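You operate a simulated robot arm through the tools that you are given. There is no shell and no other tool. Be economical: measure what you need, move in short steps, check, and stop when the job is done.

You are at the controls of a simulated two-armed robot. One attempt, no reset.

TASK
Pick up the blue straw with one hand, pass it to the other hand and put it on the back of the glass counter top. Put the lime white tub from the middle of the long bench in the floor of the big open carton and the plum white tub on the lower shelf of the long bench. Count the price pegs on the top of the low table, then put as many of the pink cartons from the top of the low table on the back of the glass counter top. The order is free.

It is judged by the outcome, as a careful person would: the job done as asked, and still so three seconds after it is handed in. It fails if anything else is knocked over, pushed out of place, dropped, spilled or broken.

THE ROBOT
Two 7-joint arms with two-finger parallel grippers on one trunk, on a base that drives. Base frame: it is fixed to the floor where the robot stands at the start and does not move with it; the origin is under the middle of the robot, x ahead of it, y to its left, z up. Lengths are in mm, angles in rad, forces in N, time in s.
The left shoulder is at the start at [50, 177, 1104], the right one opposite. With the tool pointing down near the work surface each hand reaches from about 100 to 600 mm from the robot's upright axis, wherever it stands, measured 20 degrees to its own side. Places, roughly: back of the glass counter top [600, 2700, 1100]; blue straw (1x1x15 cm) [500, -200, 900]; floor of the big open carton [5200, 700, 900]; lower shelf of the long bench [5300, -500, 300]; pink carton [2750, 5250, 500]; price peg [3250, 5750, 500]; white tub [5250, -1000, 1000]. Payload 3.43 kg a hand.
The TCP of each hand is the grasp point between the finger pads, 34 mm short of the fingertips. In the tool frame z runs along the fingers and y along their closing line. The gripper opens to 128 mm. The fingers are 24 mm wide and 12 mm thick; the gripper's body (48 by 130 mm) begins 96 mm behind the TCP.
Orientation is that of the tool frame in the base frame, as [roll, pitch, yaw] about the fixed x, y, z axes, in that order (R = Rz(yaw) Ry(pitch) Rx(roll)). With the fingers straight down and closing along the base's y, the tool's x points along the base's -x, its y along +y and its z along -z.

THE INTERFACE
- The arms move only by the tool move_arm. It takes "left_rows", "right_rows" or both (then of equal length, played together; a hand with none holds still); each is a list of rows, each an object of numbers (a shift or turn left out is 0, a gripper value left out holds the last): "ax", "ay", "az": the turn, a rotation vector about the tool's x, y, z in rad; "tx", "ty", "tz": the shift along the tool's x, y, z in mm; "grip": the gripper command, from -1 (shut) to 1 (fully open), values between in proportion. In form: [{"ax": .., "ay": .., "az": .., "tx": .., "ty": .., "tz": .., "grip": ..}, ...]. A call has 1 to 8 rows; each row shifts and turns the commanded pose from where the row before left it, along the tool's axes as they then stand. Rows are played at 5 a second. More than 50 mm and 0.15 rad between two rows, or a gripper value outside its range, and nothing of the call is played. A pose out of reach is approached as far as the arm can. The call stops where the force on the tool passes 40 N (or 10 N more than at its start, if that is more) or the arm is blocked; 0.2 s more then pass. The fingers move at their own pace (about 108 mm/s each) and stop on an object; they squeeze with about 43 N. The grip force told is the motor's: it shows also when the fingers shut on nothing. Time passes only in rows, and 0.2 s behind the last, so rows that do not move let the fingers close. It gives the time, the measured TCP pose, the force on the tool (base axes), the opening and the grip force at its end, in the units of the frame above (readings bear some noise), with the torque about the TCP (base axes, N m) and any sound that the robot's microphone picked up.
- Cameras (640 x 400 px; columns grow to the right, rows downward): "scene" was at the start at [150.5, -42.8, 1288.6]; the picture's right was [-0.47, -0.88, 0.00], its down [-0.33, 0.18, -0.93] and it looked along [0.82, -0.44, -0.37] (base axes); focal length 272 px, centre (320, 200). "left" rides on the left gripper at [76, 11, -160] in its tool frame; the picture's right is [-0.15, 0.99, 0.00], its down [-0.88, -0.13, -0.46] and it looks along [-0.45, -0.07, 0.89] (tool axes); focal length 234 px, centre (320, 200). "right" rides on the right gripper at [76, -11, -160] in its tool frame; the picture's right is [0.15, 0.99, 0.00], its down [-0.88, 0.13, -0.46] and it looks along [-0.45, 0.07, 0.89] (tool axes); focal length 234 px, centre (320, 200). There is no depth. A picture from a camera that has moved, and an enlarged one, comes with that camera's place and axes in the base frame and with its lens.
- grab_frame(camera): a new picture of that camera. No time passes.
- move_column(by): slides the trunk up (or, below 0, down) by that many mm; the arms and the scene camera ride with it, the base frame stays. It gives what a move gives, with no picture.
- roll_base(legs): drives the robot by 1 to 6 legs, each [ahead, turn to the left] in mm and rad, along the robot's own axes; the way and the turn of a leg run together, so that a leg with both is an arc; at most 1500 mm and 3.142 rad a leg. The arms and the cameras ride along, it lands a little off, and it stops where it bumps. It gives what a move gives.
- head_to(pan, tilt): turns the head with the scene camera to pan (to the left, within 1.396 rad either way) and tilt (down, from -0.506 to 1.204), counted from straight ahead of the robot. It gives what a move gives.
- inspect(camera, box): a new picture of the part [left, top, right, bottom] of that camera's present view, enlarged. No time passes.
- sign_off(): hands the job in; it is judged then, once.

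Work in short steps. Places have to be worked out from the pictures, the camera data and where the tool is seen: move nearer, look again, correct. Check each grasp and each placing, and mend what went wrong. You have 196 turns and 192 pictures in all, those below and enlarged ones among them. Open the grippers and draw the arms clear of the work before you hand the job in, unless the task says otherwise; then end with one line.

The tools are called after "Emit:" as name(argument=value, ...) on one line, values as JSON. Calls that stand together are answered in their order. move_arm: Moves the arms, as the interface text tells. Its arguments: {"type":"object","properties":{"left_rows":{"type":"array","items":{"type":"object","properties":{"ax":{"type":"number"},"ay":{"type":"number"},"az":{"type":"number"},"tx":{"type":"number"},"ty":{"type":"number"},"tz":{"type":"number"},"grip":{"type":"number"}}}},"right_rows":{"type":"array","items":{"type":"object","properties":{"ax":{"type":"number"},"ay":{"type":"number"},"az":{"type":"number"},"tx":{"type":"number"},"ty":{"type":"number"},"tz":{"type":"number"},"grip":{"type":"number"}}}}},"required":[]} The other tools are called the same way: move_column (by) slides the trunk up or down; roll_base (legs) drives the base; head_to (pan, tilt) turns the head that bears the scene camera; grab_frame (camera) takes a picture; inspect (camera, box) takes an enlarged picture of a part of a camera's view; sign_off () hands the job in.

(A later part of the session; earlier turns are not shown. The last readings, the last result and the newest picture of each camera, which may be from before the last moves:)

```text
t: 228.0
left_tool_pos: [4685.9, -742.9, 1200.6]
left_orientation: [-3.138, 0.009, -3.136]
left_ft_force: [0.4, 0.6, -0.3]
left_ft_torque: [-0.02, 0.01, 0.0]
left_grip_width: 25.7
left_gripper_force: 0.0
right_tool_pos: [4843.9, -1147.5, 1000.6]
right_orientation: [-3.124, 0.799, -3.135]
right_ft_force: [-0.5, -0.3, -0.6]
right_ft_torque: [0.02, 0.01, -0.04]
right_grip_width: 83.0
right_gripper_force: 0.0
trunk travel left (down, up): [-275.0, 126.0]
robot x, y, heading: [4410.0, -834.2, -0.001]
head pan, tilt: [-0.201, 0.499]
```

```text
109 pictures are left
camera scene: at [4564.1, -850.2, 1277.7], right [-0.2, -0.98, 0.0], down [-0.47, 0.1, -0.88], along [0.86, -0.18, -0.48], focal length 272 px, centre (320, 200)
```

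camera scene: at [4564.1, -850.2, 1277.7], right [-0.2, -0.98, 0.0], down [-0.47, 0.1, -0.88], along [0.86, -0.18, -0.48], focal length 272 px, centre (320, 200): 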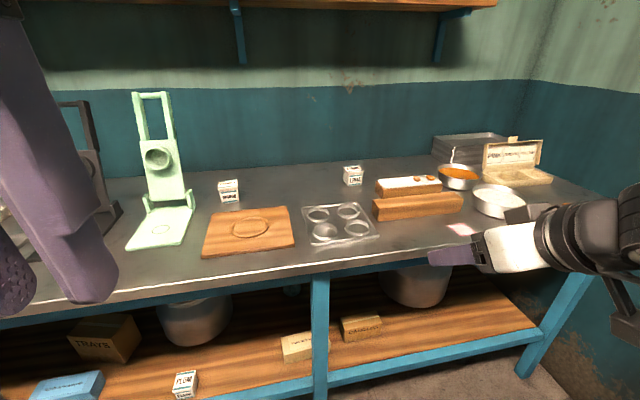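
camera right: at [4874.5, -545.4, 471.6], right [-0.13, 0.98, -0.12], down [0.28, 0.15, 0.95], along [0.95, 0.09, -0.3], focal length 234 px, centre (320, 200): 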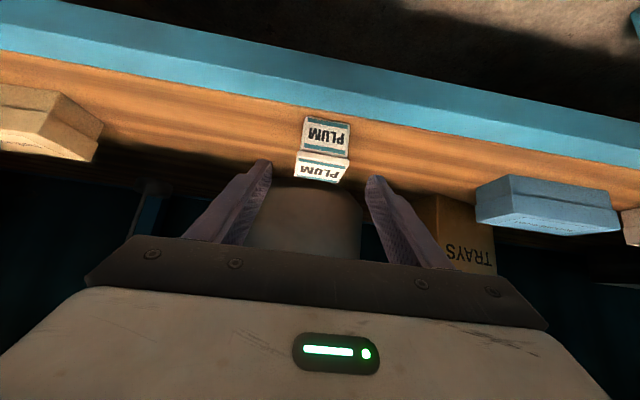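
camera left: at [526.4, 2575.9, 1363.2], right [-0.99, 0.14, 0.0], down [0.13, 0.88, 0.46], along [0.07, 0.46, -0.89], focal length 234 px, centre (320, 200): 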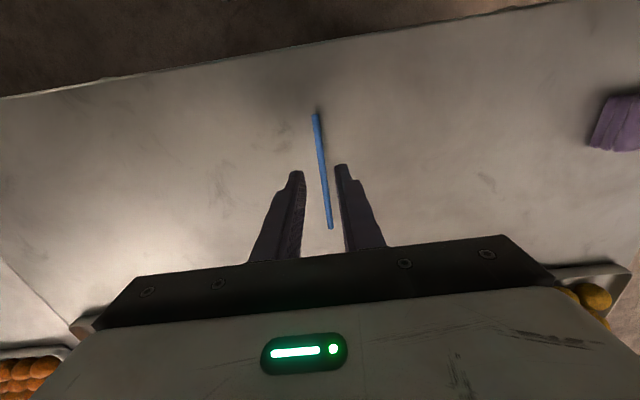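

Lime's front-bottom is near (5387,-1141); the cake to its right starts at y≈-1182. I drive forward to x≈4754 with the right hand aligned at y≈-1145.

Emit:
roll_base(legs=[[342, 0]])

Emit:
move_arm(right_rows=[{"tx": -27.9, "tz": 28.7, "ty": 2, "grip": 0.2}, {"tx": -27.9, "tz": 28.7, "ty": 2}, {"tx": -27.9, "tz": 28.7}, {}])

Emit:
grab_frame(camera="right")

```text
t: 230.2
left_tool_pos: [5026.9, -746.1, 1199.7]
left_orientation: [-3.139, 0.007, 3.14]
left_ft_force: [-0.2, 0.7, 0.1]
left_ft_torque: [0.01, -0.01, 0.01]
left_grip_width: 25.4
left_gripper_force: 0.1
right_tool_pos: [5182.4, -1153.6, 1000.4]
right_orientation: [-3.124, 0.801, 3.141]
right_ft_force: [0.7, -0.4, -0.2]
right_ft_torque: [-0.03, -0.01, 0.04]
right_grip_width: 83.2
right_gripper_force: 0.0
trunk travel left (down, up): [-275.0, 126.0]
robot x, y, heading: [4745.7, -836.1, -0.006]
head pan, tilt: [-0.201, 0.499]
```

```text
t: 231.2
left_tool_pos: [5026.1, -747.8, 1200.7]
left_orientation: [-3.138, 0.006, 3.14]
left_ft_force: [0.1, 0.4, 0.4]
left_ft_torque: [-0.03, 0.01, 0.0]
left_grip_width: 25.3
left_gripper_force: 0.1
right_tool_pos: [5302.0, -1153.3, 1002.0]
right_orientation: [-3.125, 0.798, 3.141]
right_ft_force: [-0.3, -0.5, 0.3]
right_ft_torque: [0.04, 0.01, 0.01]
right_grip_width: 76.3
right_gripper_force: 0.1
trunk travel left (down, up): [-275.0, 126.0]
robot x, y, heading: [4748.0, -837.7, -0.012]
head pan, tilt: [-0.201, 0.499]
```

```text
108 pictures are left
camera right: at [5135.4, -1161.4, 1059.2], right [-0.09, 0.99, -0.12], down [0.29, 0.14, 0.95], along [0.95, 0.05, -0.3], focal length 234 px, centre (320, 200)
```

right: 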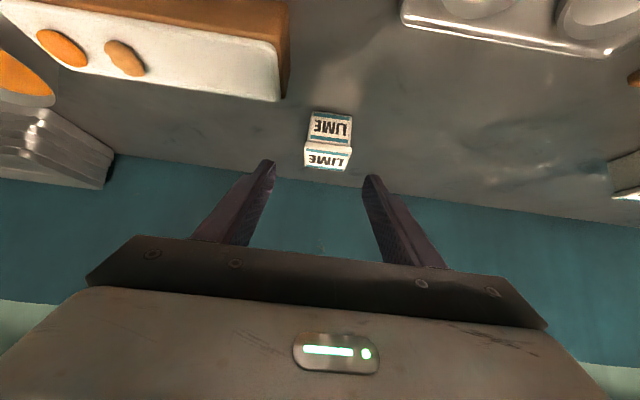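

Lime's front-bottom is at (5373,-1147). The final pose clears the cake by about 60 mm, so I approach along the tool axis.

Emit:
move_arm(right_rows=[{"ty": 6}, {"tz": 35}, {"tz": 35}, {"tz": 35}, {}])

Emit:
grab_frame(camera="right")

```text
t: 232.4
left_tool_pos: [5025.5, -747.9, 1200.8]
left_orientation: [-3.139, 0.008, 3.139]
left_ft_force: [0.1, -0.1, 1.1]
left_ft_torque: [0.03, 0.0, -0.02]
left_grip_width: 25.6
left_gripper_force: 0.0
right_tool_pos: [5379.9, -1148.4, 927.6]
right_orientation: [-3.124, 0.799, 3.142]
right_ft_force: [0.1, -0.3, -0.1]
right_ft_torque: [0.02, 0.0, 0.0]
right_grip_width: 76.8
right_gripper_force: 0.1
trunk travel left (down, up): [-275.0, 126.0]
robot x, y, heading: [4745.4, -831.4, -0.013]
head pan, tilt: [-0.201, 0.499]
```

```text
107 pictures are left
camera right: at [5213.9, -1156.5, 985.1], right [-0.09, 0.99, -0.12], down [0.29, 0.14, 0.95], along [0.95, 0.05, -0.3], focal length 234 px, centre (320, 200)
```

right: 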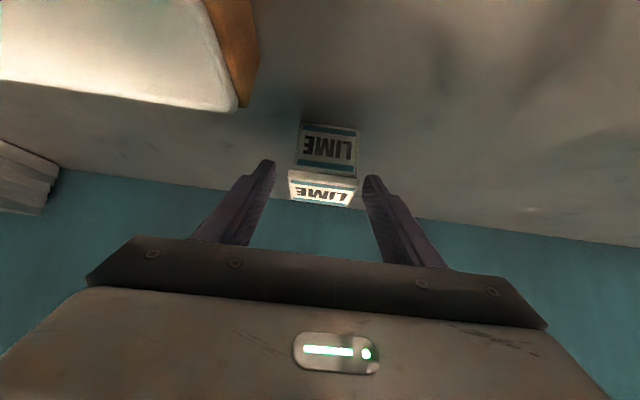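

Reach is fine. I advance 22 mm more and close.

Emit:
move_arm(right_rows=[{"tz": 11, "ty": 1.5}, {"tz": 11, "ty": 1.5}, {}, {"grip": -1}, {}, {}])

Emit:
move_column(by=90)

Emit:
grab_frame(camera="right")

```text
t: 233.8
left_tool_pos: [5025.6, -748.0, 1200.6]
left_orientation: [-3.138, 0.007, 3.14]
left_ft_force: [1.0, -0.4, -1.0]
left_ft_torque: [0.03, -0.05, -0.01]
left_grip_width: 25.7
left_gripper_force: 0.0
right_tool_pos: [5393.4, -1145.5, 911.6]
right_orientation: [-3.124, 0.801, 3.141]
right_ft_force: [1.6, 0.4, 0.2]
right_ft_torque: [0.01, -0.06, -0.01]
right_grip_width: 57.4
right_gripper_force: 42.9
trunk travel left (down, up): [-275.0, 126.0]
robot x, y, heading: [4747.5, -835.0, -0.013]
head pan, tilt: [-0.201, 0.499]
```

```text
t: 235.1
left_tool_pos: [5025.5, -748.0, 1290.3]
left_orientation: [-3.138, 0.006, 3.141]
left_ft_force: [-0.7, 0.0, 0.2]
left_ft_torque: [0.04, 0.0, 0.02]
left_grip_width: 25.6
left_gripper_force: 0.1
right_tool_pos: [5395.9, -1146.2, 1001.8]
right_orientation: [-3.124, 0.799, 3.14]
right_ft_force: [-0.7, -0.8, -1.1]
right_ft_torque: [0.02, 0.01, -0.02]
right_grip_width: 57.5
right_gripper_force: 42.8
trunk travel left (down, up): [-365.0, 36.0]
robot x, y, heading: [4745.6, -831.8, -0.012]
head pan, tilt: [-0.201, 0.499]
```

```text
106 pictures are left
camera right: at [5228.2, -1153.9, 1059.3], right [-0.09, 0.99, -0.12], down [0.29, 0.14, 0.95], along [0.95, 0.05, -0.3], focal length 234 px, centre (320, 200)
```

right: 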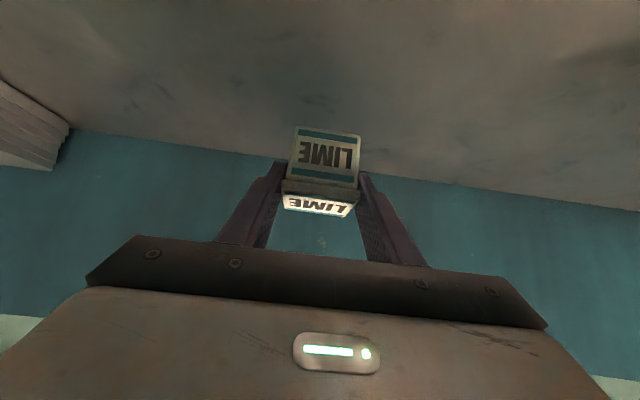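

Lime is held whole. I back out, drive along the bench and look at the carton.

Emit:
roll_base(legs=[[-450, 0], [0, 1.58], [750, 0], [0, -0.9]])

Emit:
head_to(pan=-0.1, tilt=0.45)

Emit:
grab_frame(camera="scene")

```text
t: 247.6
left_tool_pos: [4487.9, 160.7, 1290.5]
left_orientation: [-3.139, 0.008, -2.493]
left_ft_force: [0.4, 0.2, -0.8]
left_ft_torque: [0.03, -0.02, 0.0]
left_grip_width: 25.7
left_gripper_force: 0.0
right_tool_pos: [5021.2, 65.5, 1001.5]
right_orientation: [-3.126, 0.798, -2.494]
right_ft_force: [0.5, -0.5, -1.2]
right_ft_torque: [0.02, 0.07, 0.02]
right_grip_width: 57.5
right_gripper_force: 43.0
trunk travel left (down, up): [-365.0, 36.0]
robot x, y, heading: [4317.4, -80.5, 0.637]
head pan, tilt: [-0.201, 0.499]
```

```text
t: 248.2
left_tool_pos: [4487.8, 160.6, 1291.4]
left_orientation: [-3.138, 0.007, -2.494]
left_ft_force: [-0.1, -0.7, -0.3]
left_ft_torque: [-0.01, 0.01, -0.02]
left_grip_width: 25.7
left_gripper_force: 0.0
right_tool_pos: [5021.0, 64.6, 1001.7]
right_orientation: [-3.124, 0.798, -2.495]
right_ft_force: [-0.1, -0.4, -1.7]
right_ft_torque: [0.0, 0.01, -0.03]
right_grip_width: 57.1
right_gripper_force: 42.8
trunk travel left (down, up): [-365.0, 36.0]
robot x, y, heading: [4317.8, -76.3, 0.637]
head pan, tilt: [-0.099, 0.45]
```

```text
105 pictures are left
camera scene: at [4451.2, 11.7, 1372.1], right [0.51, -0.86, 0.0], down [-0.37, -0.22, -0.9], along [0.77, 0.46, -0.44], focal length 272 px, centre (320, 200)
```

scene: 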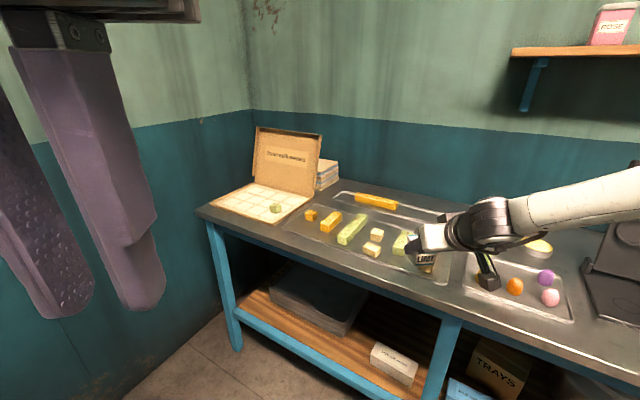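

The carton is a shallow open box at the bench's left end. I zoom in on it.

Emit:
inspect(camera="scene", box=[190, 120, 350, 240])

```text
3.33 times, centred on (270, 180) of scene
camera zoom: at [4451.2, 11.7, 1372.1], right [0.51, -0.86, 0.0], down [-0.37, -0.22, -0.9], along [0.77, 0.46, -0.44], focal length 907 px, centre (487, 267)
```

zoom: 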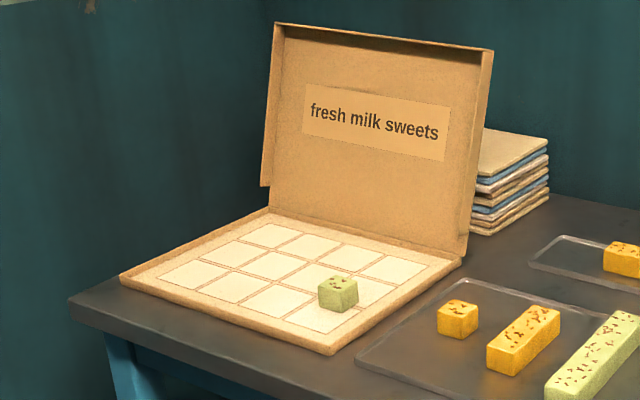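

The carton's floor spans about x 5060–5310, y 560–895 with one sweet at about (5162,636). I draw the hand in a bit and drive to approach it at an angle, so that lime ends over a free part near (5170,780).

Emit:
move_arm(right_rows=[{"tx": 30, "ty": 18, "tz": -31}, {"tx": 30, "ty": 18, "tz": -31}, {"tx": 30, "ty": 18, "tz": -31}, {}])

Emit:
roll_base(legs=[[0, 0.494], [600, 0]])

Emit:
head_to(pan=-0.3, tilt=0.6)

Emit:
grab_frame(camera="scene")

```text
t: 249.2
left_tool_pos: [4488.3, 160.5, 1290.2]
left_orientation: [-3.138, 0.007, -2.493]
left_ft_force: [0.6, 0.2, -0.1]
left_ft_torque: [-0.02, 0.03, -0.01]
left_grip_width: 25.4
left_gripper_force: 0.2
right_tool_pos: [4886.2, 30.3, 1002.7]
right_orientation: [-3.124, 0.799, -2.493]
right_ft_force: [0.6, -0.2, -1.9]
right_ft_torque: [-0.03, 0.06, -0.02]
right_grip_width: 57.4
right_gripper_force: 43.0
trunk travel left (down, up): [-365.0, 36.0]
robot x, y, heading: [4314.6, -75.5, 0.64]
head pan, tilt: [-0.099, 0.45]
```

```text
t: 254.0
left_tool_pos: [4615.7, 746.7, 1292.0]
left_orientation: [-3.139, 0.007, -2.018]
left_ft_force: [0.5, 0.1, 0.0]
left_ft_torque: [-0.01, 0.03, 0.0]
left_grip_width: 25.5
left_gripper_force: 0.1
right_tool_pos: [5027.9, 816.2, 1001.8]
right_orientation: [-3.123, 0.799, -2.016]
right_ft_force: [-0.3, 0.5, -1.1]
right_ft_torque: [-0.01, -0.01, 0.0]
right_grip_width: 57.6
right_gripper_force: 42.5
trunk travel left (down, up): [-365.0, 36.0]
robot x, y, heading: [4572.7, 456.2, 1.115]
head pan, tilt: [-0.099, 0.45]
```

```text
t: 254.7
left_tool_pos: [4614.6, 746.1, 1290.5]
left_orientation: [-3.138, 0.009, -2.018]
left_ft_force: [-0.4, 0.1, -0.5]
left_ft_torque: [0.0, -0.01, 0.01]
left_grip_width: 25.3
left_gripper_force: 0.0
right_tool_pos: [5028.7, 815.6, 1002.4]
right_orientation: [-3.125, 0.8, -2.015]
right_ft_force: [-0.4, 0.4, -2.1]
right_ft_torque: [-0.03, 0.02, 0.01]
right_grip_width: 57.4
right_gripper_force: 43.0
trunk travel left (down, up): [-365.0, 36.0]
robot x, y, heading: [4575.3, 457.1, 1.112]
head pan, tilt: [-0.3, 0.6]
```

```text
103 pictures are left
camera scene: at [4663.9, 585.1, 1358.7], right [0.73, -0.68, 0.0], down [-0.39, -0.41, -0.83], along [0.57, 0.6, -0.56], focal length 272 px, centre (320, 200)
```

scene: 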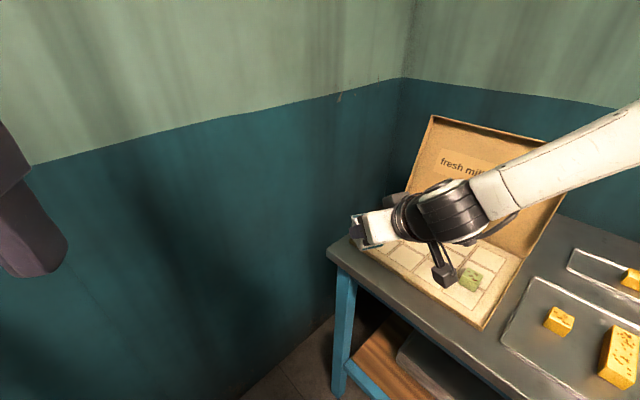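

The hand is over the carton's left part with the forearm well clear of the lid. I drive 125 mm more and turn right 0.31 to centre over the free cells.

Emit:
roll_base(legs=[[125, 0], [0, -0.31]])

Emit:
grab_frame(camera="right")

Emit:
grab_frame(camera="scene")

```text
t: 257.0
left_tool_pos: [4759.7, 833.1, 1290.5]
left_orientation: [-3.139, 0.008, -2.329]
left_ft_force: [0.6, 0.6, 0.1]
left_ft_torque: [0.04, 0.02, -0.01]
left_grip_width: 25.7
left_gripper_force: 0.1
right_tool_pos: [5173.4, 771.5, 1003.7]
right_orientation: [-3.124, 0.801, -2.328]
right_ft_force: [0.7, 0.6, -1.2]
right_ft_torque: [0.0, 0.04, 0.02]
right_grip_width: 57.6
right_gripper_force: 43.4
trunk travel left (down, up): [-365.0, 36.0]
robot x, y, heading: [4628.5, 570.6, 0.807]
head pan, tilt: [-0.3, 0.6]
```

```text
102 pictures are left
camera right: at [5064.8, 643.9, 1060.8], right [-0.78, 0.62, -0.12], down [0.1, 0.3, 0.95], along [0.62, 0.73, -0.3], focal length 234 px, centre (320, 200)
```

right: 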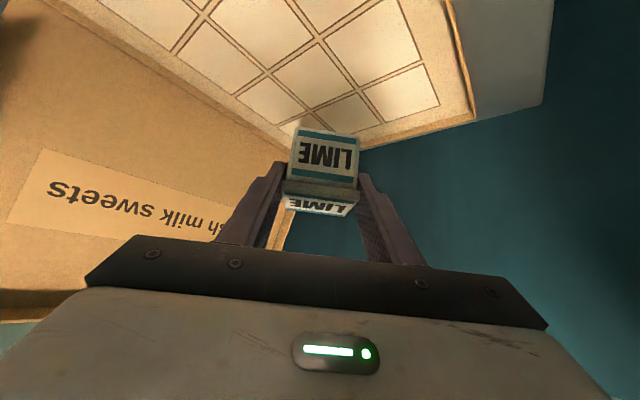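

```text
101 pictures are left
camera scene: at [4754.6, 663.9, 1358.6], right [0.48, -0.88, 0.0], down [-0.5, -0.27, -0.82], along [0.72, 0.4, -0.57], focal length 272 px, centre (320, 200)
```

scene: 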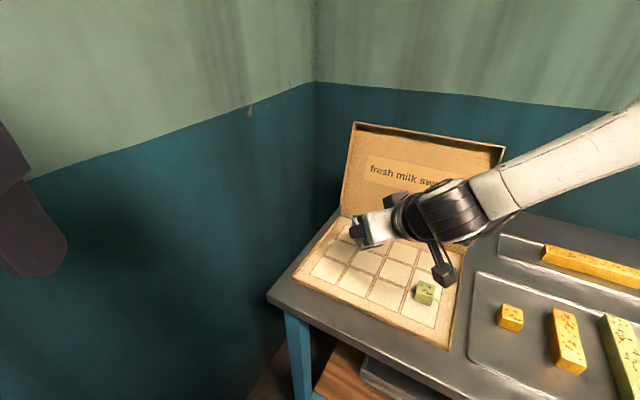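

I centre lime over the free cell around (5199,768), then lower with the trunk.

Emit:
move_arm(right_rows=[{"tx": -7, "ty": -20.8, "tz": 7.2}, {}])

Emit:
move_column(by=-65)

Emit:
grab_frame(camera="right")

Emit:
grab_frame(camera="scene")

```text
t: 257.6
left_tool_pos: [4756.9, 833.6, 1290.2]
left_orientation: [-3.14, 0.009, -2.33]
left_ft_force: [0.2, 0.3, 0.3]
left_ft_torque: [-0.01, 0.01, -0.02]
left_grip_width: 25.9
left_gripper_force: 0.1
right_tool_pos: [5194.0, 764.0, 1003.6]
right_orientation: [-3.123, 0.801, -2.33]
right_ft_force: [0.1, 0.1, -1.2]
right_ft_torque: [-0.02, 0.02, -0.01]
right_grip_width: 57.6
right_gripper_force: 43.4
trunk travel left (down, up): [-365.0, 36.0]
robot x, y, heading: [4634.1, 570.4, 0.801]
head pan, tilt: [-0.3, 0.6]
```

```text
t: 258.6
left_tool_pos: [4758.8, 834.7, 1225.8]
left_orientation: [-3.137, 0.008, -2.33]
left_ft_force: [0.8, -0.3, -0.3]
left_ft_torque: [0.01, 0.03, -0.04]
left_grip_width: 25.7
left_gripper_force: 0.0
right_tool_pos: [5195.1, 764.7, 938.7]
right_orientation: [-3.123, 0.797, -2.33]
right_ft_force: [-0.1, 0.2, -2.0]
right_ft_torque: [-0.02, 0.0, -0.01]
right_grip_width: 57.3
right_gripper_force: 43.2
trunk travel left (down, up): [-300.0, 101.0]
robot x, y, heading: [4627.1, 570.2, 0.805]
head pan, tilt: [-0.3, 0.6]
```

```text
100 pictures are left
camera right: at [5086.2, 637.6, 996.4], right [-0.78, 0.62, -0.12], down [0.1, 0.31, 0.95], along [0.62, 0.73, -0.3], focal length 234 px, centre (320, 200)
```

right: 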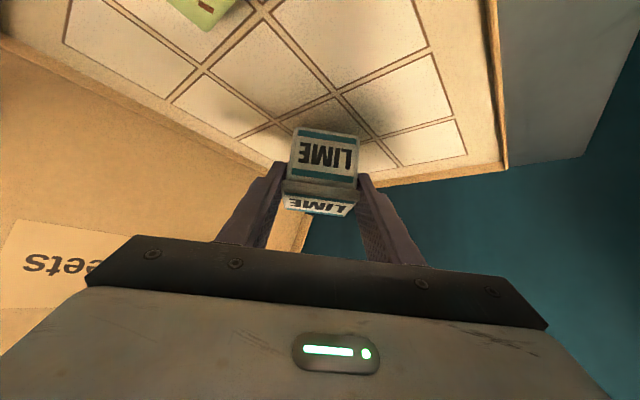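

```text
99 pictures are left
camera scene: at [4754.2, 664.1, 1293.7], right [0.48, -0.88, 0.0], down [-0.5, -0.27, -0.83], along [0.72, 0.4, -0.56], focal length 272 px, centre (320, 200)
```

scene: 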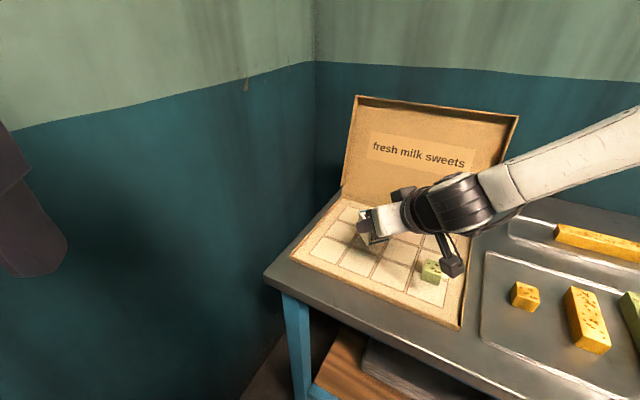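

Lime is about 20 mm above the floor. I lower in fine steps until contact.

Emit:
move_arm(right_rows=[{"tx": 4.3, "tz": 4.2}, {"tx": 3.6, "tz": 3.5}, {"tx": 1.8, "tz": 1.75}, {"tx": 1.8, "tz": 1.75}, {"tx": 1.8, "tz": 1.75}, {"tx": 1.8, "tz": 1.75}, {}])

Emit:
inspect(camera="right", box=[220, 60, 420, 240])

```text
t: 260.2
left_tool_pos: [4758.9, 833.2, 1226.1]
left_orientation: [-3.139, 0.011, -2.33]
left_ft_force: [-0.5, -0.3, -0.7]
left_ft_torque: [-0.03, -0.01, 0.01]
left_grip_width: 25.8
left_gripper_force: 0.0
right_tool_pos: [5195.5, 764.3, 917.1]
right_orientation: [-3.124, 0.799, -2.331]
right_ft_force: [-0.7, 0.7, -1.4]
right_ft_torque: [-0.02, 0.04, 0.01]
right_grip_width: 57.5
right_gripper_force: 43.0
trunk travel left (down, up): [-300.0, 101.0]
robot x, y, heading: [4625.9, 565.5, 0.802]
head pan, tilt: [-0.3, 0.6]
```

```text
2.22 times, centred on (320, 150) of right
camera zoom: at [5087.1, 637.6, 975.4], right [-0.78, 0.62, -0.12], down [0.1, 0.31, 0.95], along [0.62, 0.73, -0.3], focal length 520 px, centre (320, 311)
```

zoom: 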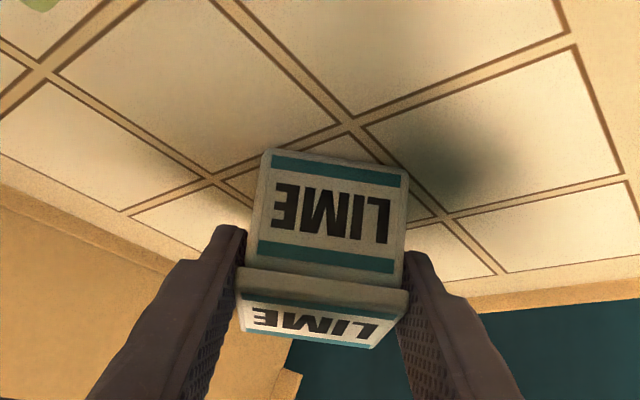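

Still free; I continue with fine steps.

Emit:
move_arm(right_rows=[{"tx": 1.8, "tz": 1.75}, {"tx": 1.8, "tz": 1.75}, {"tx": 1.8, "tz": 1.75}, {"tx": 1.8, "tz": 1.75}, {}])

```text
t: 261.4
left_tool_pos: [4756.7, 832.2, 1227.1]
left_orientation: [-3.136, 0.009, -2.328]
left_ft_force: [-1.1, 0.3, -0.2]
left_ft_torque: [0.01, 0.01, 0.01]
left_grip_width: 25.6
left_gripper_force: 0.1
right_tool_pos: [5195.7, 765.3, 912.7]
right_orientation: [-3.119, 0.812, -2.327]
right_ft_force: [5.5, -2.2, 31.0]
right_ft_torque: [0.12, -0.02, 0.0]
right_grip_width: 57.6
right_gripper_force: 43.4
trunk travel left (down, up): [-300.0, 101.0]
robot x, y, heading: [4629.0, 570.7, 0.807]
head pan, tilt: [-0.3, 0.6]
```

Contact (31 N). I ease up slightly, open, and withdraw along the tool axis.

Emit:
move_arm(right_rows=[{"tx": -2, "tz": -2}, {"grip": 0.0}, {"grip": 0.25}, {}, {"tz": -30}, {"tz": -35}, {"tz": -35}, {"tx": -25, "tz": -25}])

Emit:
grab_frame(camera="right")

Emit:
grab_frame(camera="scene")

```text
t: 263.2
left_tool_pos: [4758.2, 833.2, 1226.6]
left_orientation: [-3.136, 0.009, -2.33]
left_ft_force: [0.4, -0.5, 0.4]
left_ft_torque: [0.02, -0.01, -0.02]
left_grip_width: 25.7
left_gripper_force: 0.1
right_tool_pos: [5143.8, 714.4, 1014.3]
right_orientation: [-3.123, 0.797, -2.329]
right_ft_force: [0.0, -0.2, -1.0]
right_ft_torque: [-0.01, -0.01, -0.02]
right_grip_width: 79.9
right_gripper_force: 0.0
trunk travel left (down, up): [-300.0, 101.0]
robot x, y, heading: [4629.8, 569.0, 0.796]
head pan, tilt: [-0.3, 0.6]
```

```text
97 pictures are left
camera right: at [5034.8, 586.7, 1072.5], right [-0.78, 0.62, -0.12], down [0.1, 0.31, 0.95], along [0.62, 0.73, -0.3], focal length 234 px, centre (320, 200)
```

right: 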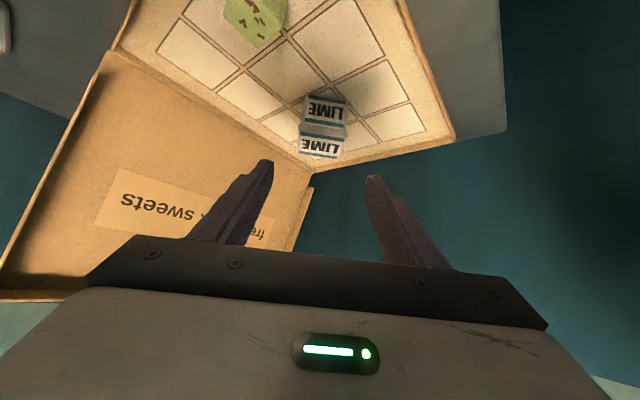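

```text
96 pictures are left
camera scene: at [4753.7, 664.3, 1293.6], right [0.48, -0.88, 0.0], down [-0.49, -0.27, -0.83], along [0.72, 0.4, -0.56], focal length 272 px, centre (320, 200)
```

scene: 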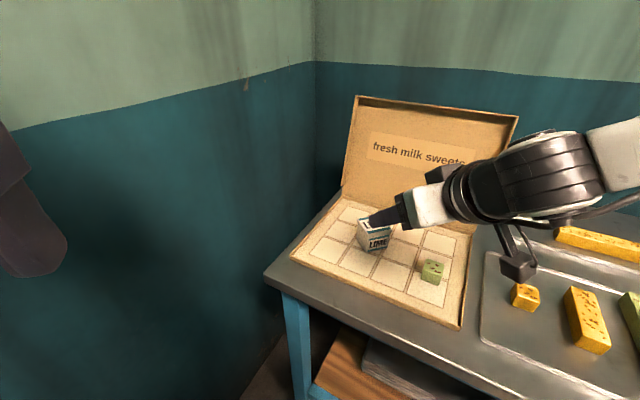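

Lime stands on the carton's floor. I back away, straighten the right hand, raise the trunk to its original height and drive out of the room.

Emit:
roll_base(legs=[[-420, 0]])

Emit:
move_arm(right_rows=[{"ay": 0.133, "tz": -25}, {"ay": 0.133, "tz": -25}, {"ay": 0.133, "tz": -25}, {"ay": 0.133, "tz": -25}, {"ay": 0.133, "tz": -25}, {"ay": 0.133, "tz": -25}, {"ty": 45}, {"ty": 40}])

Emit:
roll_base(legs=[[0, 2.55], [1000, 0], [0, -0.48], [1300, 0]])

Emit:
head_to(pan=-0.5, tilt=0.25)

Emit:
grab_frame(camera="scene")

```text
t: 265.9
left_tool_pos: [4462.3, 527.7, 1226.9]
left_orientation: [-3.138, 0.008, -2.331]
left_ft_force: [0.0, 0.0, -0.5]
left_ft_torque: [-0.03, -0.05, -0.02]
left_grip_width: 25.4
left_gripper_force: 0.1
right_tool_pos: [4848.2, 407.7, 1014.0]
right_orientation: [-3.123, 0.8, -2.331]
right_ft_force: [-0.5, -0.7, 0.2]
right_ft_torque: [0.02, 0.04, 0.0]
right_grip_width: 80.1
right_gripper_force: 0.1
trunk travel left (down, up): [-300.0, 101.0]
robot x, y, heading: [4333.0, 268.7, 0.796]
head pan, tilt: [-0.3, 0.6]
```

```text
t: 267.7
left_tool_pos: [4463.6, 528.5, 1225.1]
left_orientation: [-3.139, 0.007, -2.332]
left_ft_force: [0.1, 0.3, 0.3]
left_ft_torque: [-0.02, 0.06, -0.01]
left_grip_width: 25.6
left_gripper_force: 0.0
right_tool_pos: [4739.9, 422.6, 1143.3]
right_orientation: [-3.129, 0.001, -2.344]
right_ft_force: [-0.7, 0.1, 0.6]
right_ft_torque: [-0.03, -0.02, 0.0]
right_grip_width: 80.0
right_gripper_force: 0.2
trunk travel left (down, up): [-300.0, 101.0]
robot x, y, heading: [4335.6, 266.3, 0.799]
head pan, tilt: [-0.3, 0.6]
```

```text
t: 286.5
left_tool_pos: [1794.4, 338.5, 1226.4]
left_orientation: [-3.138, 0.007, -0.245]
left_ft_force: [-0.2, -0.9, -0.2]
left_ft_torque: [0.0, 0.02, -0.04]
left_grip_width: 25.5
left_gripper_force: 0.2
right_tool_pos: [1752.3, 631.0, 1143.2]
right_orientation: [-3.127, 0.002, -0.257]
right_ft_force: [-0.5, -0.2, 0.0]
right_ft_torque: [-0.01, 0.01, 0.0]
right_grip_width: 79.9
right_gripper_force: 0.1
trunk travel left (down, up): [-300.0, 101.0]
robot x, y, heading: [2084.2, 354.6, 2.886]
head pan, tilt: [-0.3, 0.6]
```

```text
t: 287.3
left_tool_pos: [1794.1, 338.9, 1225.6]
left_orientation: [-3.139, 0.007, -0.245]
left_ft_force: [-0.3, 1.0, -0.4]
left_ft_torque: [0.02, -0.03, 0.0]
left_grip_width: 25.2
left_gripper_force: 0.0
right_tool_pos: [1751.7, 631.2, 1143.7]
right_orientation: [-3.13, 0.001, -0.259]
right_ft_force: [-0.7, -0.5, -0.4]
right_ft_torque: [0.01, -0.02, 0.02]
right_grip_width: 80.2
right_gripper_force: 0.1
trunk travel left (down, up): [-300.0, 101.0]
robot x, y, heading: [2085.2, 351.0, 2.884]
head pan, tilt: [-0.499, 0.25]
```

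```text
95 pictures are left
camera scene: at [1949.5, 438.0, 1325.8], right [0.68, 0.73, 0.0], down [0.18, -0.17, -0.97], along [-0.71, 0.66, -0.25], focal length 272 px, centre (320, 200)
```

scene: 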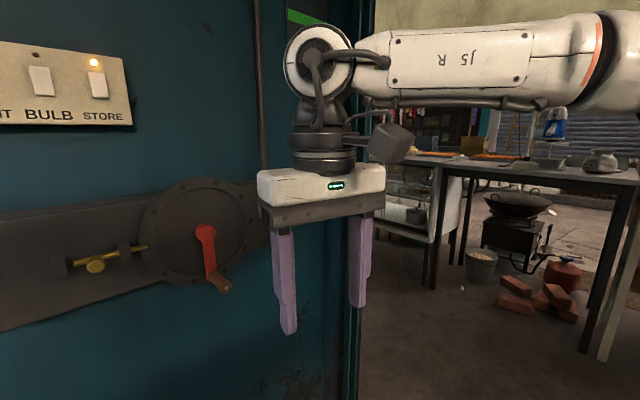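

The opening is to my right. I turn north and drive out to about (1880,1880), then look east.

Emit:
roll_base(legs=[[0, -1.23], [1500, 0], [0, -1.3]])

Emit:
head_to(pan=0.2, tilt=0.2)

Emit:
grab_frame(camera="scene")

```text
t: 300.9
left_tool_pos: [2160.8, 2008.8, 1225.9]
left_orientation: [-3.138, 0.009, -2.755]
left_ft_force: [0.3, -0.2, -0.3]
left_ft_torque: [0.04, 0.0, 0.03]
left_grip_width: 25.6
left_gripper_force: 0.0
right_tool_pos: [2368.2, 1799.3, 1143.8]
right_orientation: [-3.13, 0.003, -2.767]
right_ft_force: [-0.3, -0.6, 0.7]
right_ft_torque: [0.01, 0.0, 0.03]
right_grip_width: 79.9
right_gripper_force: 0.0
trunk travel left (down, up): [-300.0, 101.0]
robot x, y, heading: [1937.5, 1822.5, 0.38]
head pan, tilt: [-0.499, 0.25]
```

```text
t: 302.0
left_tool_pos: [2160.4, 2009.5, 1226.1]
left_orientation: [-3.139, 0.009, -2.754]
left_ft_force: [-0.7, 0.1, -0.1]
left_ft_torque: [0.01, -0.01, 0.01]
left_grip_width: 25.4
left_gripper_force: 0.1
right_tool_pos: [2369.4, 1797.4, 1144.0]
right_orientation: [-3.13, 0.002, -2.766]
right_ft_force: [-0.2, -0.6, -0.1]
right_ft_torque: [0.04, 0.0, 0.0]
right_grip_width: 79.9
right_gripper_force: 0.2
trunk travel left (down, up): [-300.0, 101.0]
robot x, y, heading: [1932.3, 1822.6, 0.38]
head pan, tilt: [0.201, 0.201]
```

```text
94 pictures are left
camera scene: at [2076.7, 1900.1, 1330.4], right [0.55, -0.84, 0.0], down [-0.17, -0.11, -0.98], along [0.82, 0.54, -0.2], focal length 272 px, centre (320, 200)
```

scene: 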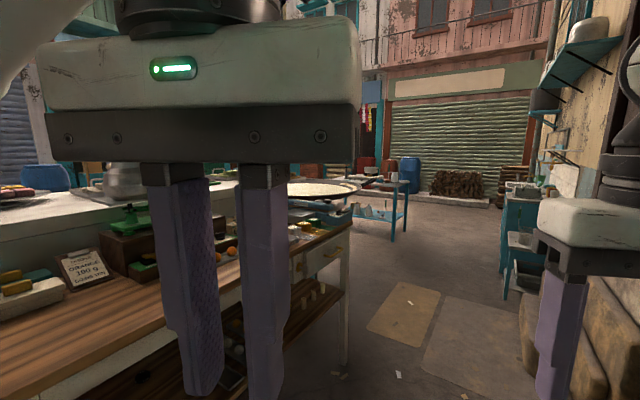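

The stalls end near x≈3330, leaving a passage beyond them to the north. I drive east to x≈3900 and turn north.

Emit:
roll_base(legs=[[0, -0.27], [1000, 0], [980, 0], [0, 1.3]])

Emit:
head_to(pan=0.2, tilt=0.25)

Emit:
grab_frame(camera="scene")

```text
t: 316.0
left_tool_pos: [3870.2, 2304.4, 1226.3]
left_orientation: [-3.139, 0.008, -1.749]
left_ft_force: [0.6, -0.6, 0.1]
left_ft_torque: [-0.02, 0.0, 0.01]
left_grip_width: 25.4
left_gripper_force: 0.1
right_tool_pos: [4160.0, 2367.3, 1143.2]
right_orientation: [-3.129, 0.002, -1.762]
right_ft_force: [0.1, -0.2, 0.1]
right_ft_torque: [-0.01, -0.04, 0.0]
right_grip_width: 80.1
right_gripper_force: 0.1
trunk travel left (down, up): [-300.0, 101.0]
robot x, y, heading: [3905.7, 2017.3, 1.382]
head pan, tilt: [0.201, 0.201]
```

```text
t: 316.6
left_tool_pos: [3870.6, 2304.6, 1226.8]
left_orientation: [-3.138, 0.009, -1.751]
left_ft_force: [0.4, 0.5, -0.2]
left_ft_torque: [0.0, -0.01, 0.03]
left_grip_width: 25.8
left_gripper_force: 0.0
right_tool_pos: [4160.0, 2366.2, 1143.2]
right_orientation: [-3.132, 0.001, -1.763]
right_ft_force: [-0.4, -0.2, -0.3]
right_ft_torque: [0.02, 0.0, 0.0]
right_grip_width: 79.9
right_gripper_force: 0.1
trunk travel left (down, up): [-300.0, 101.0]
robot x, y, heading: [3906.6, 2015.9, 1.38]
head pan, tilt: [0.201, 0.25]
```

```text
93 pictures are left
camera scene: at [3918.0, 2177.0, 1325.9], right [1.0, 0.01, 0.0], down [0.0, -0.25, -0.97], along [-0.01, 0.97, -0.25], focal length 272 px, centre (320, 200)
```

scene: 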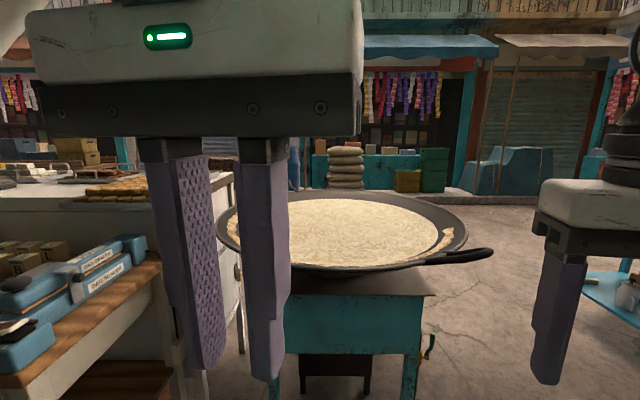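

A big pan on a stove blocks straight ahead. I look to the right for the gap between it and the blue table.

Emit:
head_to(pan=-0.5, tilt=0.35)

Emit:
grab_frame(camera="scene")

```text
t: 317.7
left_tool_pos: [3871.7, 2304.2, 1226.0]
left_orientation: [-3.138, 0.009, -1.752]
left_ft_force: [-0.2, -0.2, -0.5]
left_ft_torque: [-0.02, -0.01, -0.05]
left_grip_width: 25.7
left_gripper_force: 0.1
right_tool_pos: [4159.5, 2367.6, 1142.8]
right_orientation: [-3.13, 0.002, -1.763]
right_ft_force: [0.0, 0.9, 0.3]
right_ft_torque: [-0.01, 0.01, 0.01]
right_grip_width: 79.9
right_gripper_force: 0.0
trunk travel left (down, up): [-300.0, 101.0]
robot x, y, heading: [3904.8, 2016.5, 1.382]
head pan, tilt: [-0.499, 0.351]
```

```text
92 pictures are left
camera scene: at [3978.1, 2155.6, 1316.4], right [0.77, -0.63, 0.0], down [-0.22, -0.27, -0.94], along [0.6, 0.73, -0.34], focal length 272 px, centre (320, 200)
```

scene: 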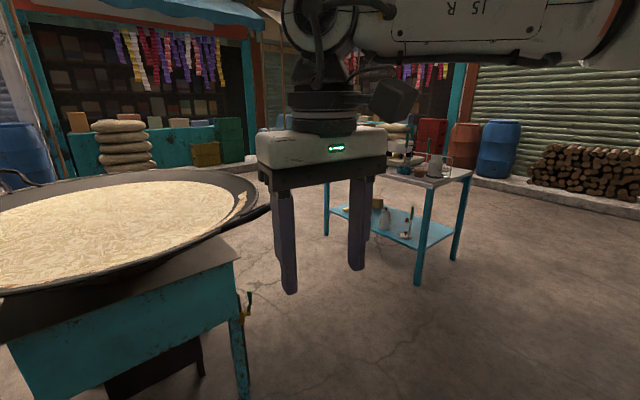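

There's a gap of about 1.1 m between the pan (x≤4520) and the blue table (x≥5650). I go through at x≈5080.

Emit:
roll_base(legs=[[0, -0.92], [1310, 0], [0, 1.11], [1300, 0], [900, 0]])

Emit:
head_to(pan=0.9, tilt=0.2)

Emit:
grab_frame(camera="scene")

```text
t: 339.9
left_tool_pos: [4859.9, 5096.6, 1225.8]
left_orientation: [-3.136, 0.009, -1.524]
left_ft_force: [-0.6, -0.5, -0.1]
left_ft_torque: [-0.03, -0.02, 0.03]
left_grip_width: 25.6
left_gripper_force: 0.0
right_tool_pos: [5128.8, 5222.7, 1143.8]
right_orientation: [-3.129, 0.002, -1.534]
right_ft_force: [-0.9, 2.2, 0.2]
right_ft_torque: [0.0, -0.03, 0.02]
right_grip_width: 80.0
right_gripper_force: 0.0
trunk travel left (down, up): [-300.0, 101.0]
robot x, y, heading: [4961.4, 4824.6, 1.606]
head pan, tilt: [-0.499, 0.351]
```

```text
t: 341.4
left_tool_pos: [4860.9, 5095.7, 1225.8]
left_orientation: [-3.137, 0.009, -1.522]
left_ft_force: [0.4, 0.5, -0.6]
left_ft_torque: [0.0, 0.03, 0.0]
left_grip_width: 25.6
left_gripper_force: 0.1
right_tool_pos: [5127.6, 5222.9, 1142.9]
right_orientation: [-3.129, 0.003, -1.535]
right_ft_force: [0.8, 0.0, 0.7]
right_ft_torque: [0.02, 0.0, -0.04]
right_grip_width: 79.9
right_gripper_force: 0.0
trunk travel left (down, up): [-300.0, 101.0]
robot x, y, heading: [4959.8, 4820.1, 1.609]
head pan, tilt: [0.901, 0.201]
```

```text
91 pictures are left
camera scene: at [4882.9, 4947.7, 1330.4], right [0.59, 0.81, 0.0], down [0.16, -0.12, -0.98], along [-0.79, 0.58, -0.2], focal length 272 px, centre (320, 200)
```

scene: 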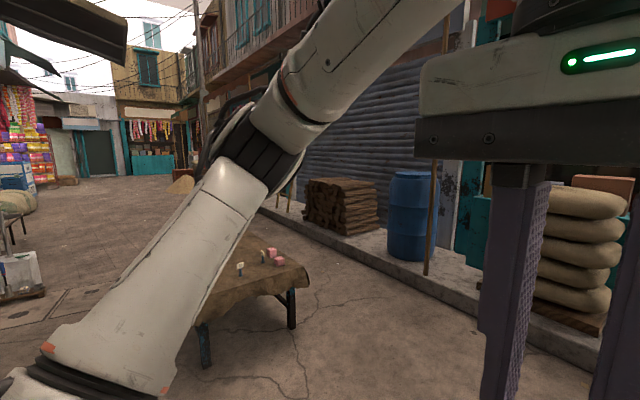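

The low table with a brown cloth and pink cartons is to the west (east side at x≈3310, y 5200–5850). I approach and look at it.

Emit:
roll_base(legs=[[0, 1.07], [850, 0], [0, 0.35]])

Emit:
head_to(pan=0.0, tilt=0.45)

Emit:
grab_frame(camera="scene")

```text
t: 349.9
left_tool_pos: [3895.3, 5142.6, 1226.2]
left_orientation: [-3.138, 0.008, -0.099]
left_ft_force: [0.0, -0.4, -0.3]
left_ft_torque: [0.05, -0.03, 0.01]
left_grip_width: 25.6
left_gripper_force: 0.0
right_tool_pos: [3811.2, 5426.0, 1142.7]
right_orientation: [-3.129, 0.001, -0.112]
right_ft_force: [0.4, 0.6, 0.1]
right_ft_torque: [-0.01, -0.03, 0.03]
right_grip_width: 80.0
right_gripper_force: 0.0
trunk travel left (down, up): [-300.0, 101.0]
robot x, y, heading: [4182.9, 5201.7, 3.038]
head pan, tilt: [0.901, 0.201]
```

```text
t: 351.1
left_tool_pos: [3895.1, 5143.1, 1227.0]
left_orientation: [-3.138, 0.007, -0.101]
left_ft_force: [0.8, 0.5, -0.8]
left_ft_torque: [0.02, 0.04, 0.03]
left_grip_width: 25.9
left_gripper_force: 0.0
right_tool_pos: [3810.9, 5425.9, 1143.3]
right_orientation: [-3.128, 0.003, -0.111]
right_ft_force: [-0.2, 0.0, 0.9]
right_ft_torque: [0.0, -0.02, 0.01]
right_grip_width: 79.9
right_gripper_force: 0.1
trunk travel left (down, up): [-300.0, 101.0]
robot x, y, heading: [4179.4, 5201.9, 3.036]
head pan, tilt: [0.0, 0.45]
```

```text
90 pictures are left
camera scene: at [4019.7, 5220.3, 1307.2], right [0.11, 0.99, 0.0], down [0.43, -0.05, -0.9], along [-0.9, 0.1, -0.44], focal length 272 px, centre (320, 200)
```

scene: 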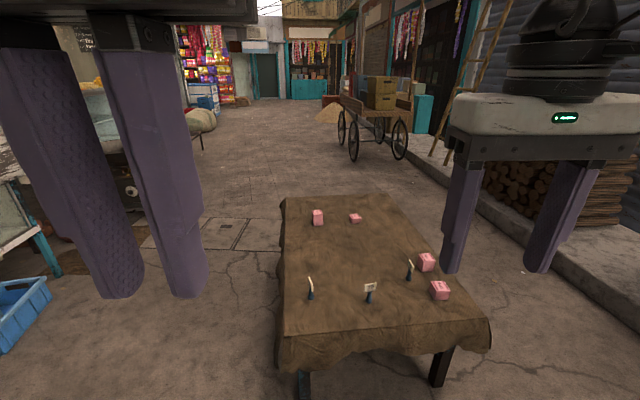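

Emit:
inspect(camera="scene", box=[270, 190, 500, 340])

```text
2.67 times, centred on (385, 265) of scene
camera zoom: at [4019.7, 5220.3, 1307.2], right [0.11, 0.99, 0.0], down [0.43, -0.05, -0.9], along [-0.9, 0.1, -0.44], focal length 726 px, centre (147, 27)
```

zoom: 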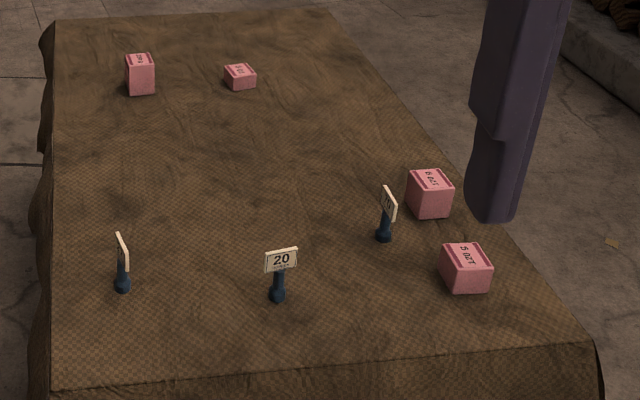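

I count three price pegs and four pink cartons; I'll recheck the count from closer. I start with the two cartons at the north-east corner, about (3110,5798) and (3268,5777), approaching from the east side.

Emit:
roll_base(legs=[[0, -0.822], [469, 0], [0, 0.928], [200, 0]])

Emit:
head_to(pan=0.0, tilt=0.75)

Emit:
grab_frame(camera="scene")

Emit:
grab_frame(camera="right")

```text
t: 359.6
left_tool_pos: [3410.6, 5490.6, 1226.0]
left_orientation: [-3.137, 0.009, 0.024]
left_ft_force: [-0.1, -0.4, -0.5]
left_ft_torque: [-0.01, -0.04, -0.01]
left_grip_width: 25.7
left_gripper_force: 0.1
right_tool_pos: [3290.0, 5761.2, 1143.4]
right_orientation: [-3.129, 0.002, 0.012]
right_ft_force: [0.2, -0.7, -0.5]
right_ft_torque: [0.02, -0.03, -0.01]
right_grip_width: 79.9
right_gripper_force: 0.0
trunk travel left (down, up): [-300.0, 101.0]
robot x, y, heading: [3685.2, 5582.2, -3.128]
head pan, tilt: [0.0, 0.45]
```

```text
t: 360.4
left_tool_pos: [3409.7, 5491.4, 1225.7]
left_orientation: [-3.139, 0.008, 0.025]
left_ft_force: [0.9, 0.3, 0.0]
left_ft_torque: [0.01, -0.02, 0.01]
left_grip_width: 25.8
left_gripper_force: 0.1
right_tool_pos: [3289.5, 5762.0, 1143.4]
right_orientation: [-3.13, 0.002, 0.012]
right_ft_force: [-0.2, 0.5, 1.0]
right_ft_torque: [0.0, 0.02, -0.01]
right_grip_width: 80.0
right_gripper_force: 0.1
trunk travel left (down, up): [-300.0, 101.0]
robot x, y, heading: [3687.2, 5585.8, -3.125]
head pan, tilt: [0.0, 0.75]
```

```text
88 pictures are left
camera scene: at [3532.6, 5584.4, 1280.8], right [-0.02, 1.0, 0.0], down [0.68, 0.01, -0.73], along [-0.73, -0.01, -0.68], focal length 272 px, centre (320, 200)
```

scene: 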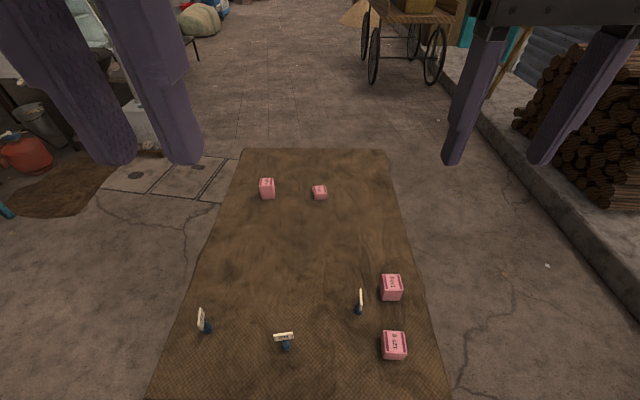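

```text
87 pictures are left
camera right: at [3367.1, 5772.3, 1304.3], right [0.16, -0.99, -0.01], down [-0.88, -0.15, 0.46], along [-0.45, -0.06, -0.89], focal length 234 px, centre (320, 200)
```

right: 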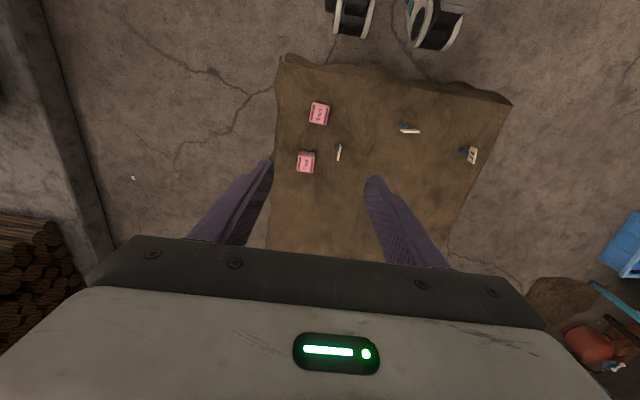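

The full table top is now visible: exactly three price pegs and four pink cartons. Carton 1's top is at about (3120,5791,542), carton 2's at (3273,5771,537). I move 40 mm closer, lower the trunk, and bring the right hand above carton 1.

Emit:
roll_base(legs=[[40, 0]])

Emit:
move_column(by=-300)

Emit:
move_arm(right_rows=[{"tx": -45, "ty": -10, "grip": 0.45}, {"tx": -45, "ty": -10}, {"tx": -40, "ty": -10}, {"tz": 45}, {"tz": 45}, {"tz": 45}, {"tz": 45}, {}])

Emit:
grab_frame(camera="right")

Emit:
grab_frame(camera="scene")

```text
t: 361.3
left_tool_pos: [3369.2, 5491.4, 1224.9]
left_orientation: [-3.138, 0.007, 0.022]
left_ft_force: [-0.9, 0.3, -0.4]
left_ft_torque: [-0.02, -0.08, 0.02]
left_grip_width: 25.4
left_gripper_force: 0.0
right_tool_pos: [3250.3, 5760.3, 1143.1]
right_orientation: [-3.129, 0.0, 0.012]
right_ft_force: [1.1, 0.8, -0.1]
right_ft_torque: [0.02, -0.05, 0.01]
right_grip_width: 79.9
right_gripper_force: 0.1
trunk travel left (down, up): [-300.0, 101.0]
robot x, y, heading: [3646.7, 5584.6, -3.128]
head pan, tilt: [0.0, 0.75]
```

```text
t: 364.3
left_tool_pos: [3371.5, 5490.3, 926.8]
left_orientation: [-3.139, 0.009, 0.026]
left_ft_force: [-0.1, -0.7, -0.1]
left_ft_torque: [-0.01, -0.01, 0.01]
left_grip_width: 25.6
left_gripper_force: 0.1
right_tool_pos: [3252.0, 5760.4, 844.0]
right_orientation: [-3.13, 0.001, 0.014]
right_ft_force: [0.2, 0.2, -0.5]
right_ft_torque: [0.04, -0.01, 0.0]
right_grip_width: 80.0
right_gripper_force: 0.2
trunk travel left (down, up): [0.0, 401.0]
robot x, y, heading: [3646.8, 5584.4, -3.129]
head pan, tilt: [0.0, 0.75]
```

```text
t: 366.1
left_tool_pos: [3371.0, 5489.7, 926.6]
left_orientation: [-3.138, 0.007, 0.024]
left_ft_force: [-0.6, 0.4, 0.9]
left_ft_torque: [0.02, 0.0, -0.01]
left_grip_width: 25.6
left_gripper_force: 0.1
right_tool_pos: [3137.1, 5805.8, 657.7]
right_orientation: [-3.128, 0.001, 0.013]
right_ft_force: [-0.1, 0.4, 1.0]
right_ft_torque: [0.03, 0.03, 0.01]
right_grip_width: 93.0
right_gripper_force: 0.1
right hand out of reach, approached as far as the arm can: row 3
trunk travel left (down, up): [0.0, 401.0]
robot x, y, heading: [3645.6, 5584.4, -3.125]
head pan, tilt: [0.0, 0.75]
```

```text
86 pictures are left
camera right: at [3214.3, 5815.5, 819.0], right [0.16, -0.99, -0.01], down [-0.88, -0.15, 0.46], along [-0.45, -0.06, -0.89], focal length 234 px, centre (320, 200)
```

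right: 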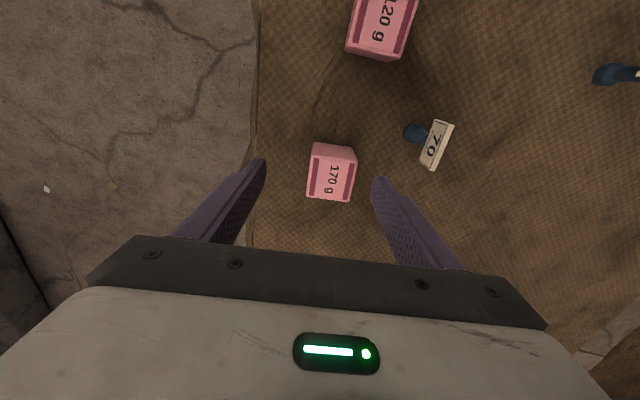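

```text
85 pictures are left
camera scene: at [3493.5, 5583.8, 980.7], right [-0.02, 1.0, 0.0], down [0.68, 0.01, -0.73], along [-0.73, -0.01, -0.68], focal length 272 px, centre (320, 200)
```

scene: 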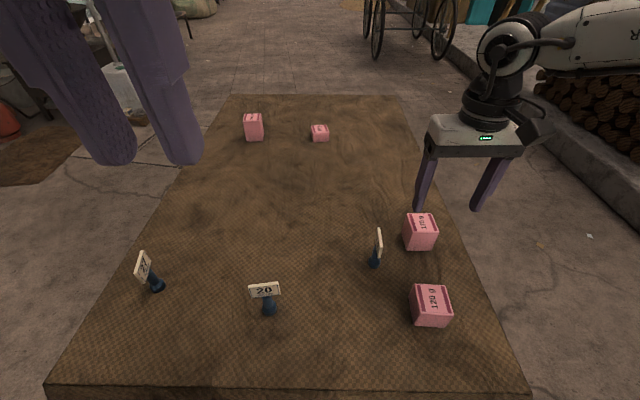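

Carton 1 ("170 g") is at about (3107,5788). I shift left 18 mm, descend, then forward 30 mm.

Emit:
move_arm(right_rows=[{"ty": 18}, {"tz": 35}, {"tx": -15}, {"tx": -15}, {}])

Emit:
grab_frame(camera="right")

```text
t: 367.3
left_tool_pos: [3371.0, 5490.1, 926.1]
left_orientation: [-3.138, 0.009, 0.024]
left_ft_force: [-0.7, -0.1, -0.1]
left_ft_torque: [0.0, 0.0, -0.02]
left_grip_width: 25.5
left_gripper_force: 0.1
right_tool_pos: [3114.0, 5792.6, 626.2]
right_orientation: [-3.131, 0.003, 0.012]
right_ft_force: [0.0, -0.1, 0.3]
right_ft_torque: [0.01, -0.02, 0.02]
right_grip_width: 92.8
right_gripper_force: 0.0
right hand out of reach, approached as far as the arm can: row 4
trunk travel left (down, up): [0.0, 401.0]
robot x, y, heading: [3649.2, 5582.1, -3.121]
head pan, tilt: [0.0, 0.75]
```

```text
84 pictures are left
camera right: at [3191.0, 5803.4, 787.4], right [0.16, -0.99, -0.01], down [-0.88, -0.15, 0.46], along [-0.45, -0.06, -0.89], focal length 234 px, centre (320, 200)
```

right: 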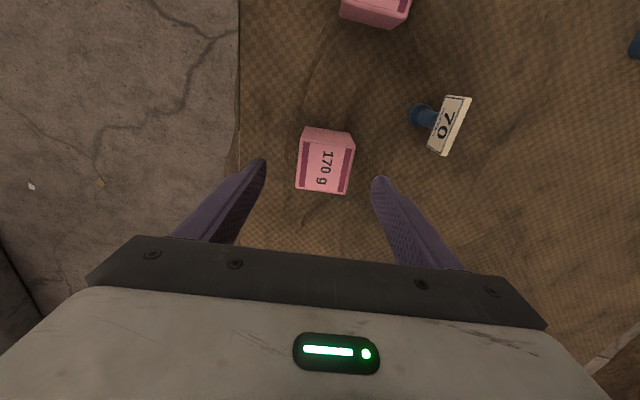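

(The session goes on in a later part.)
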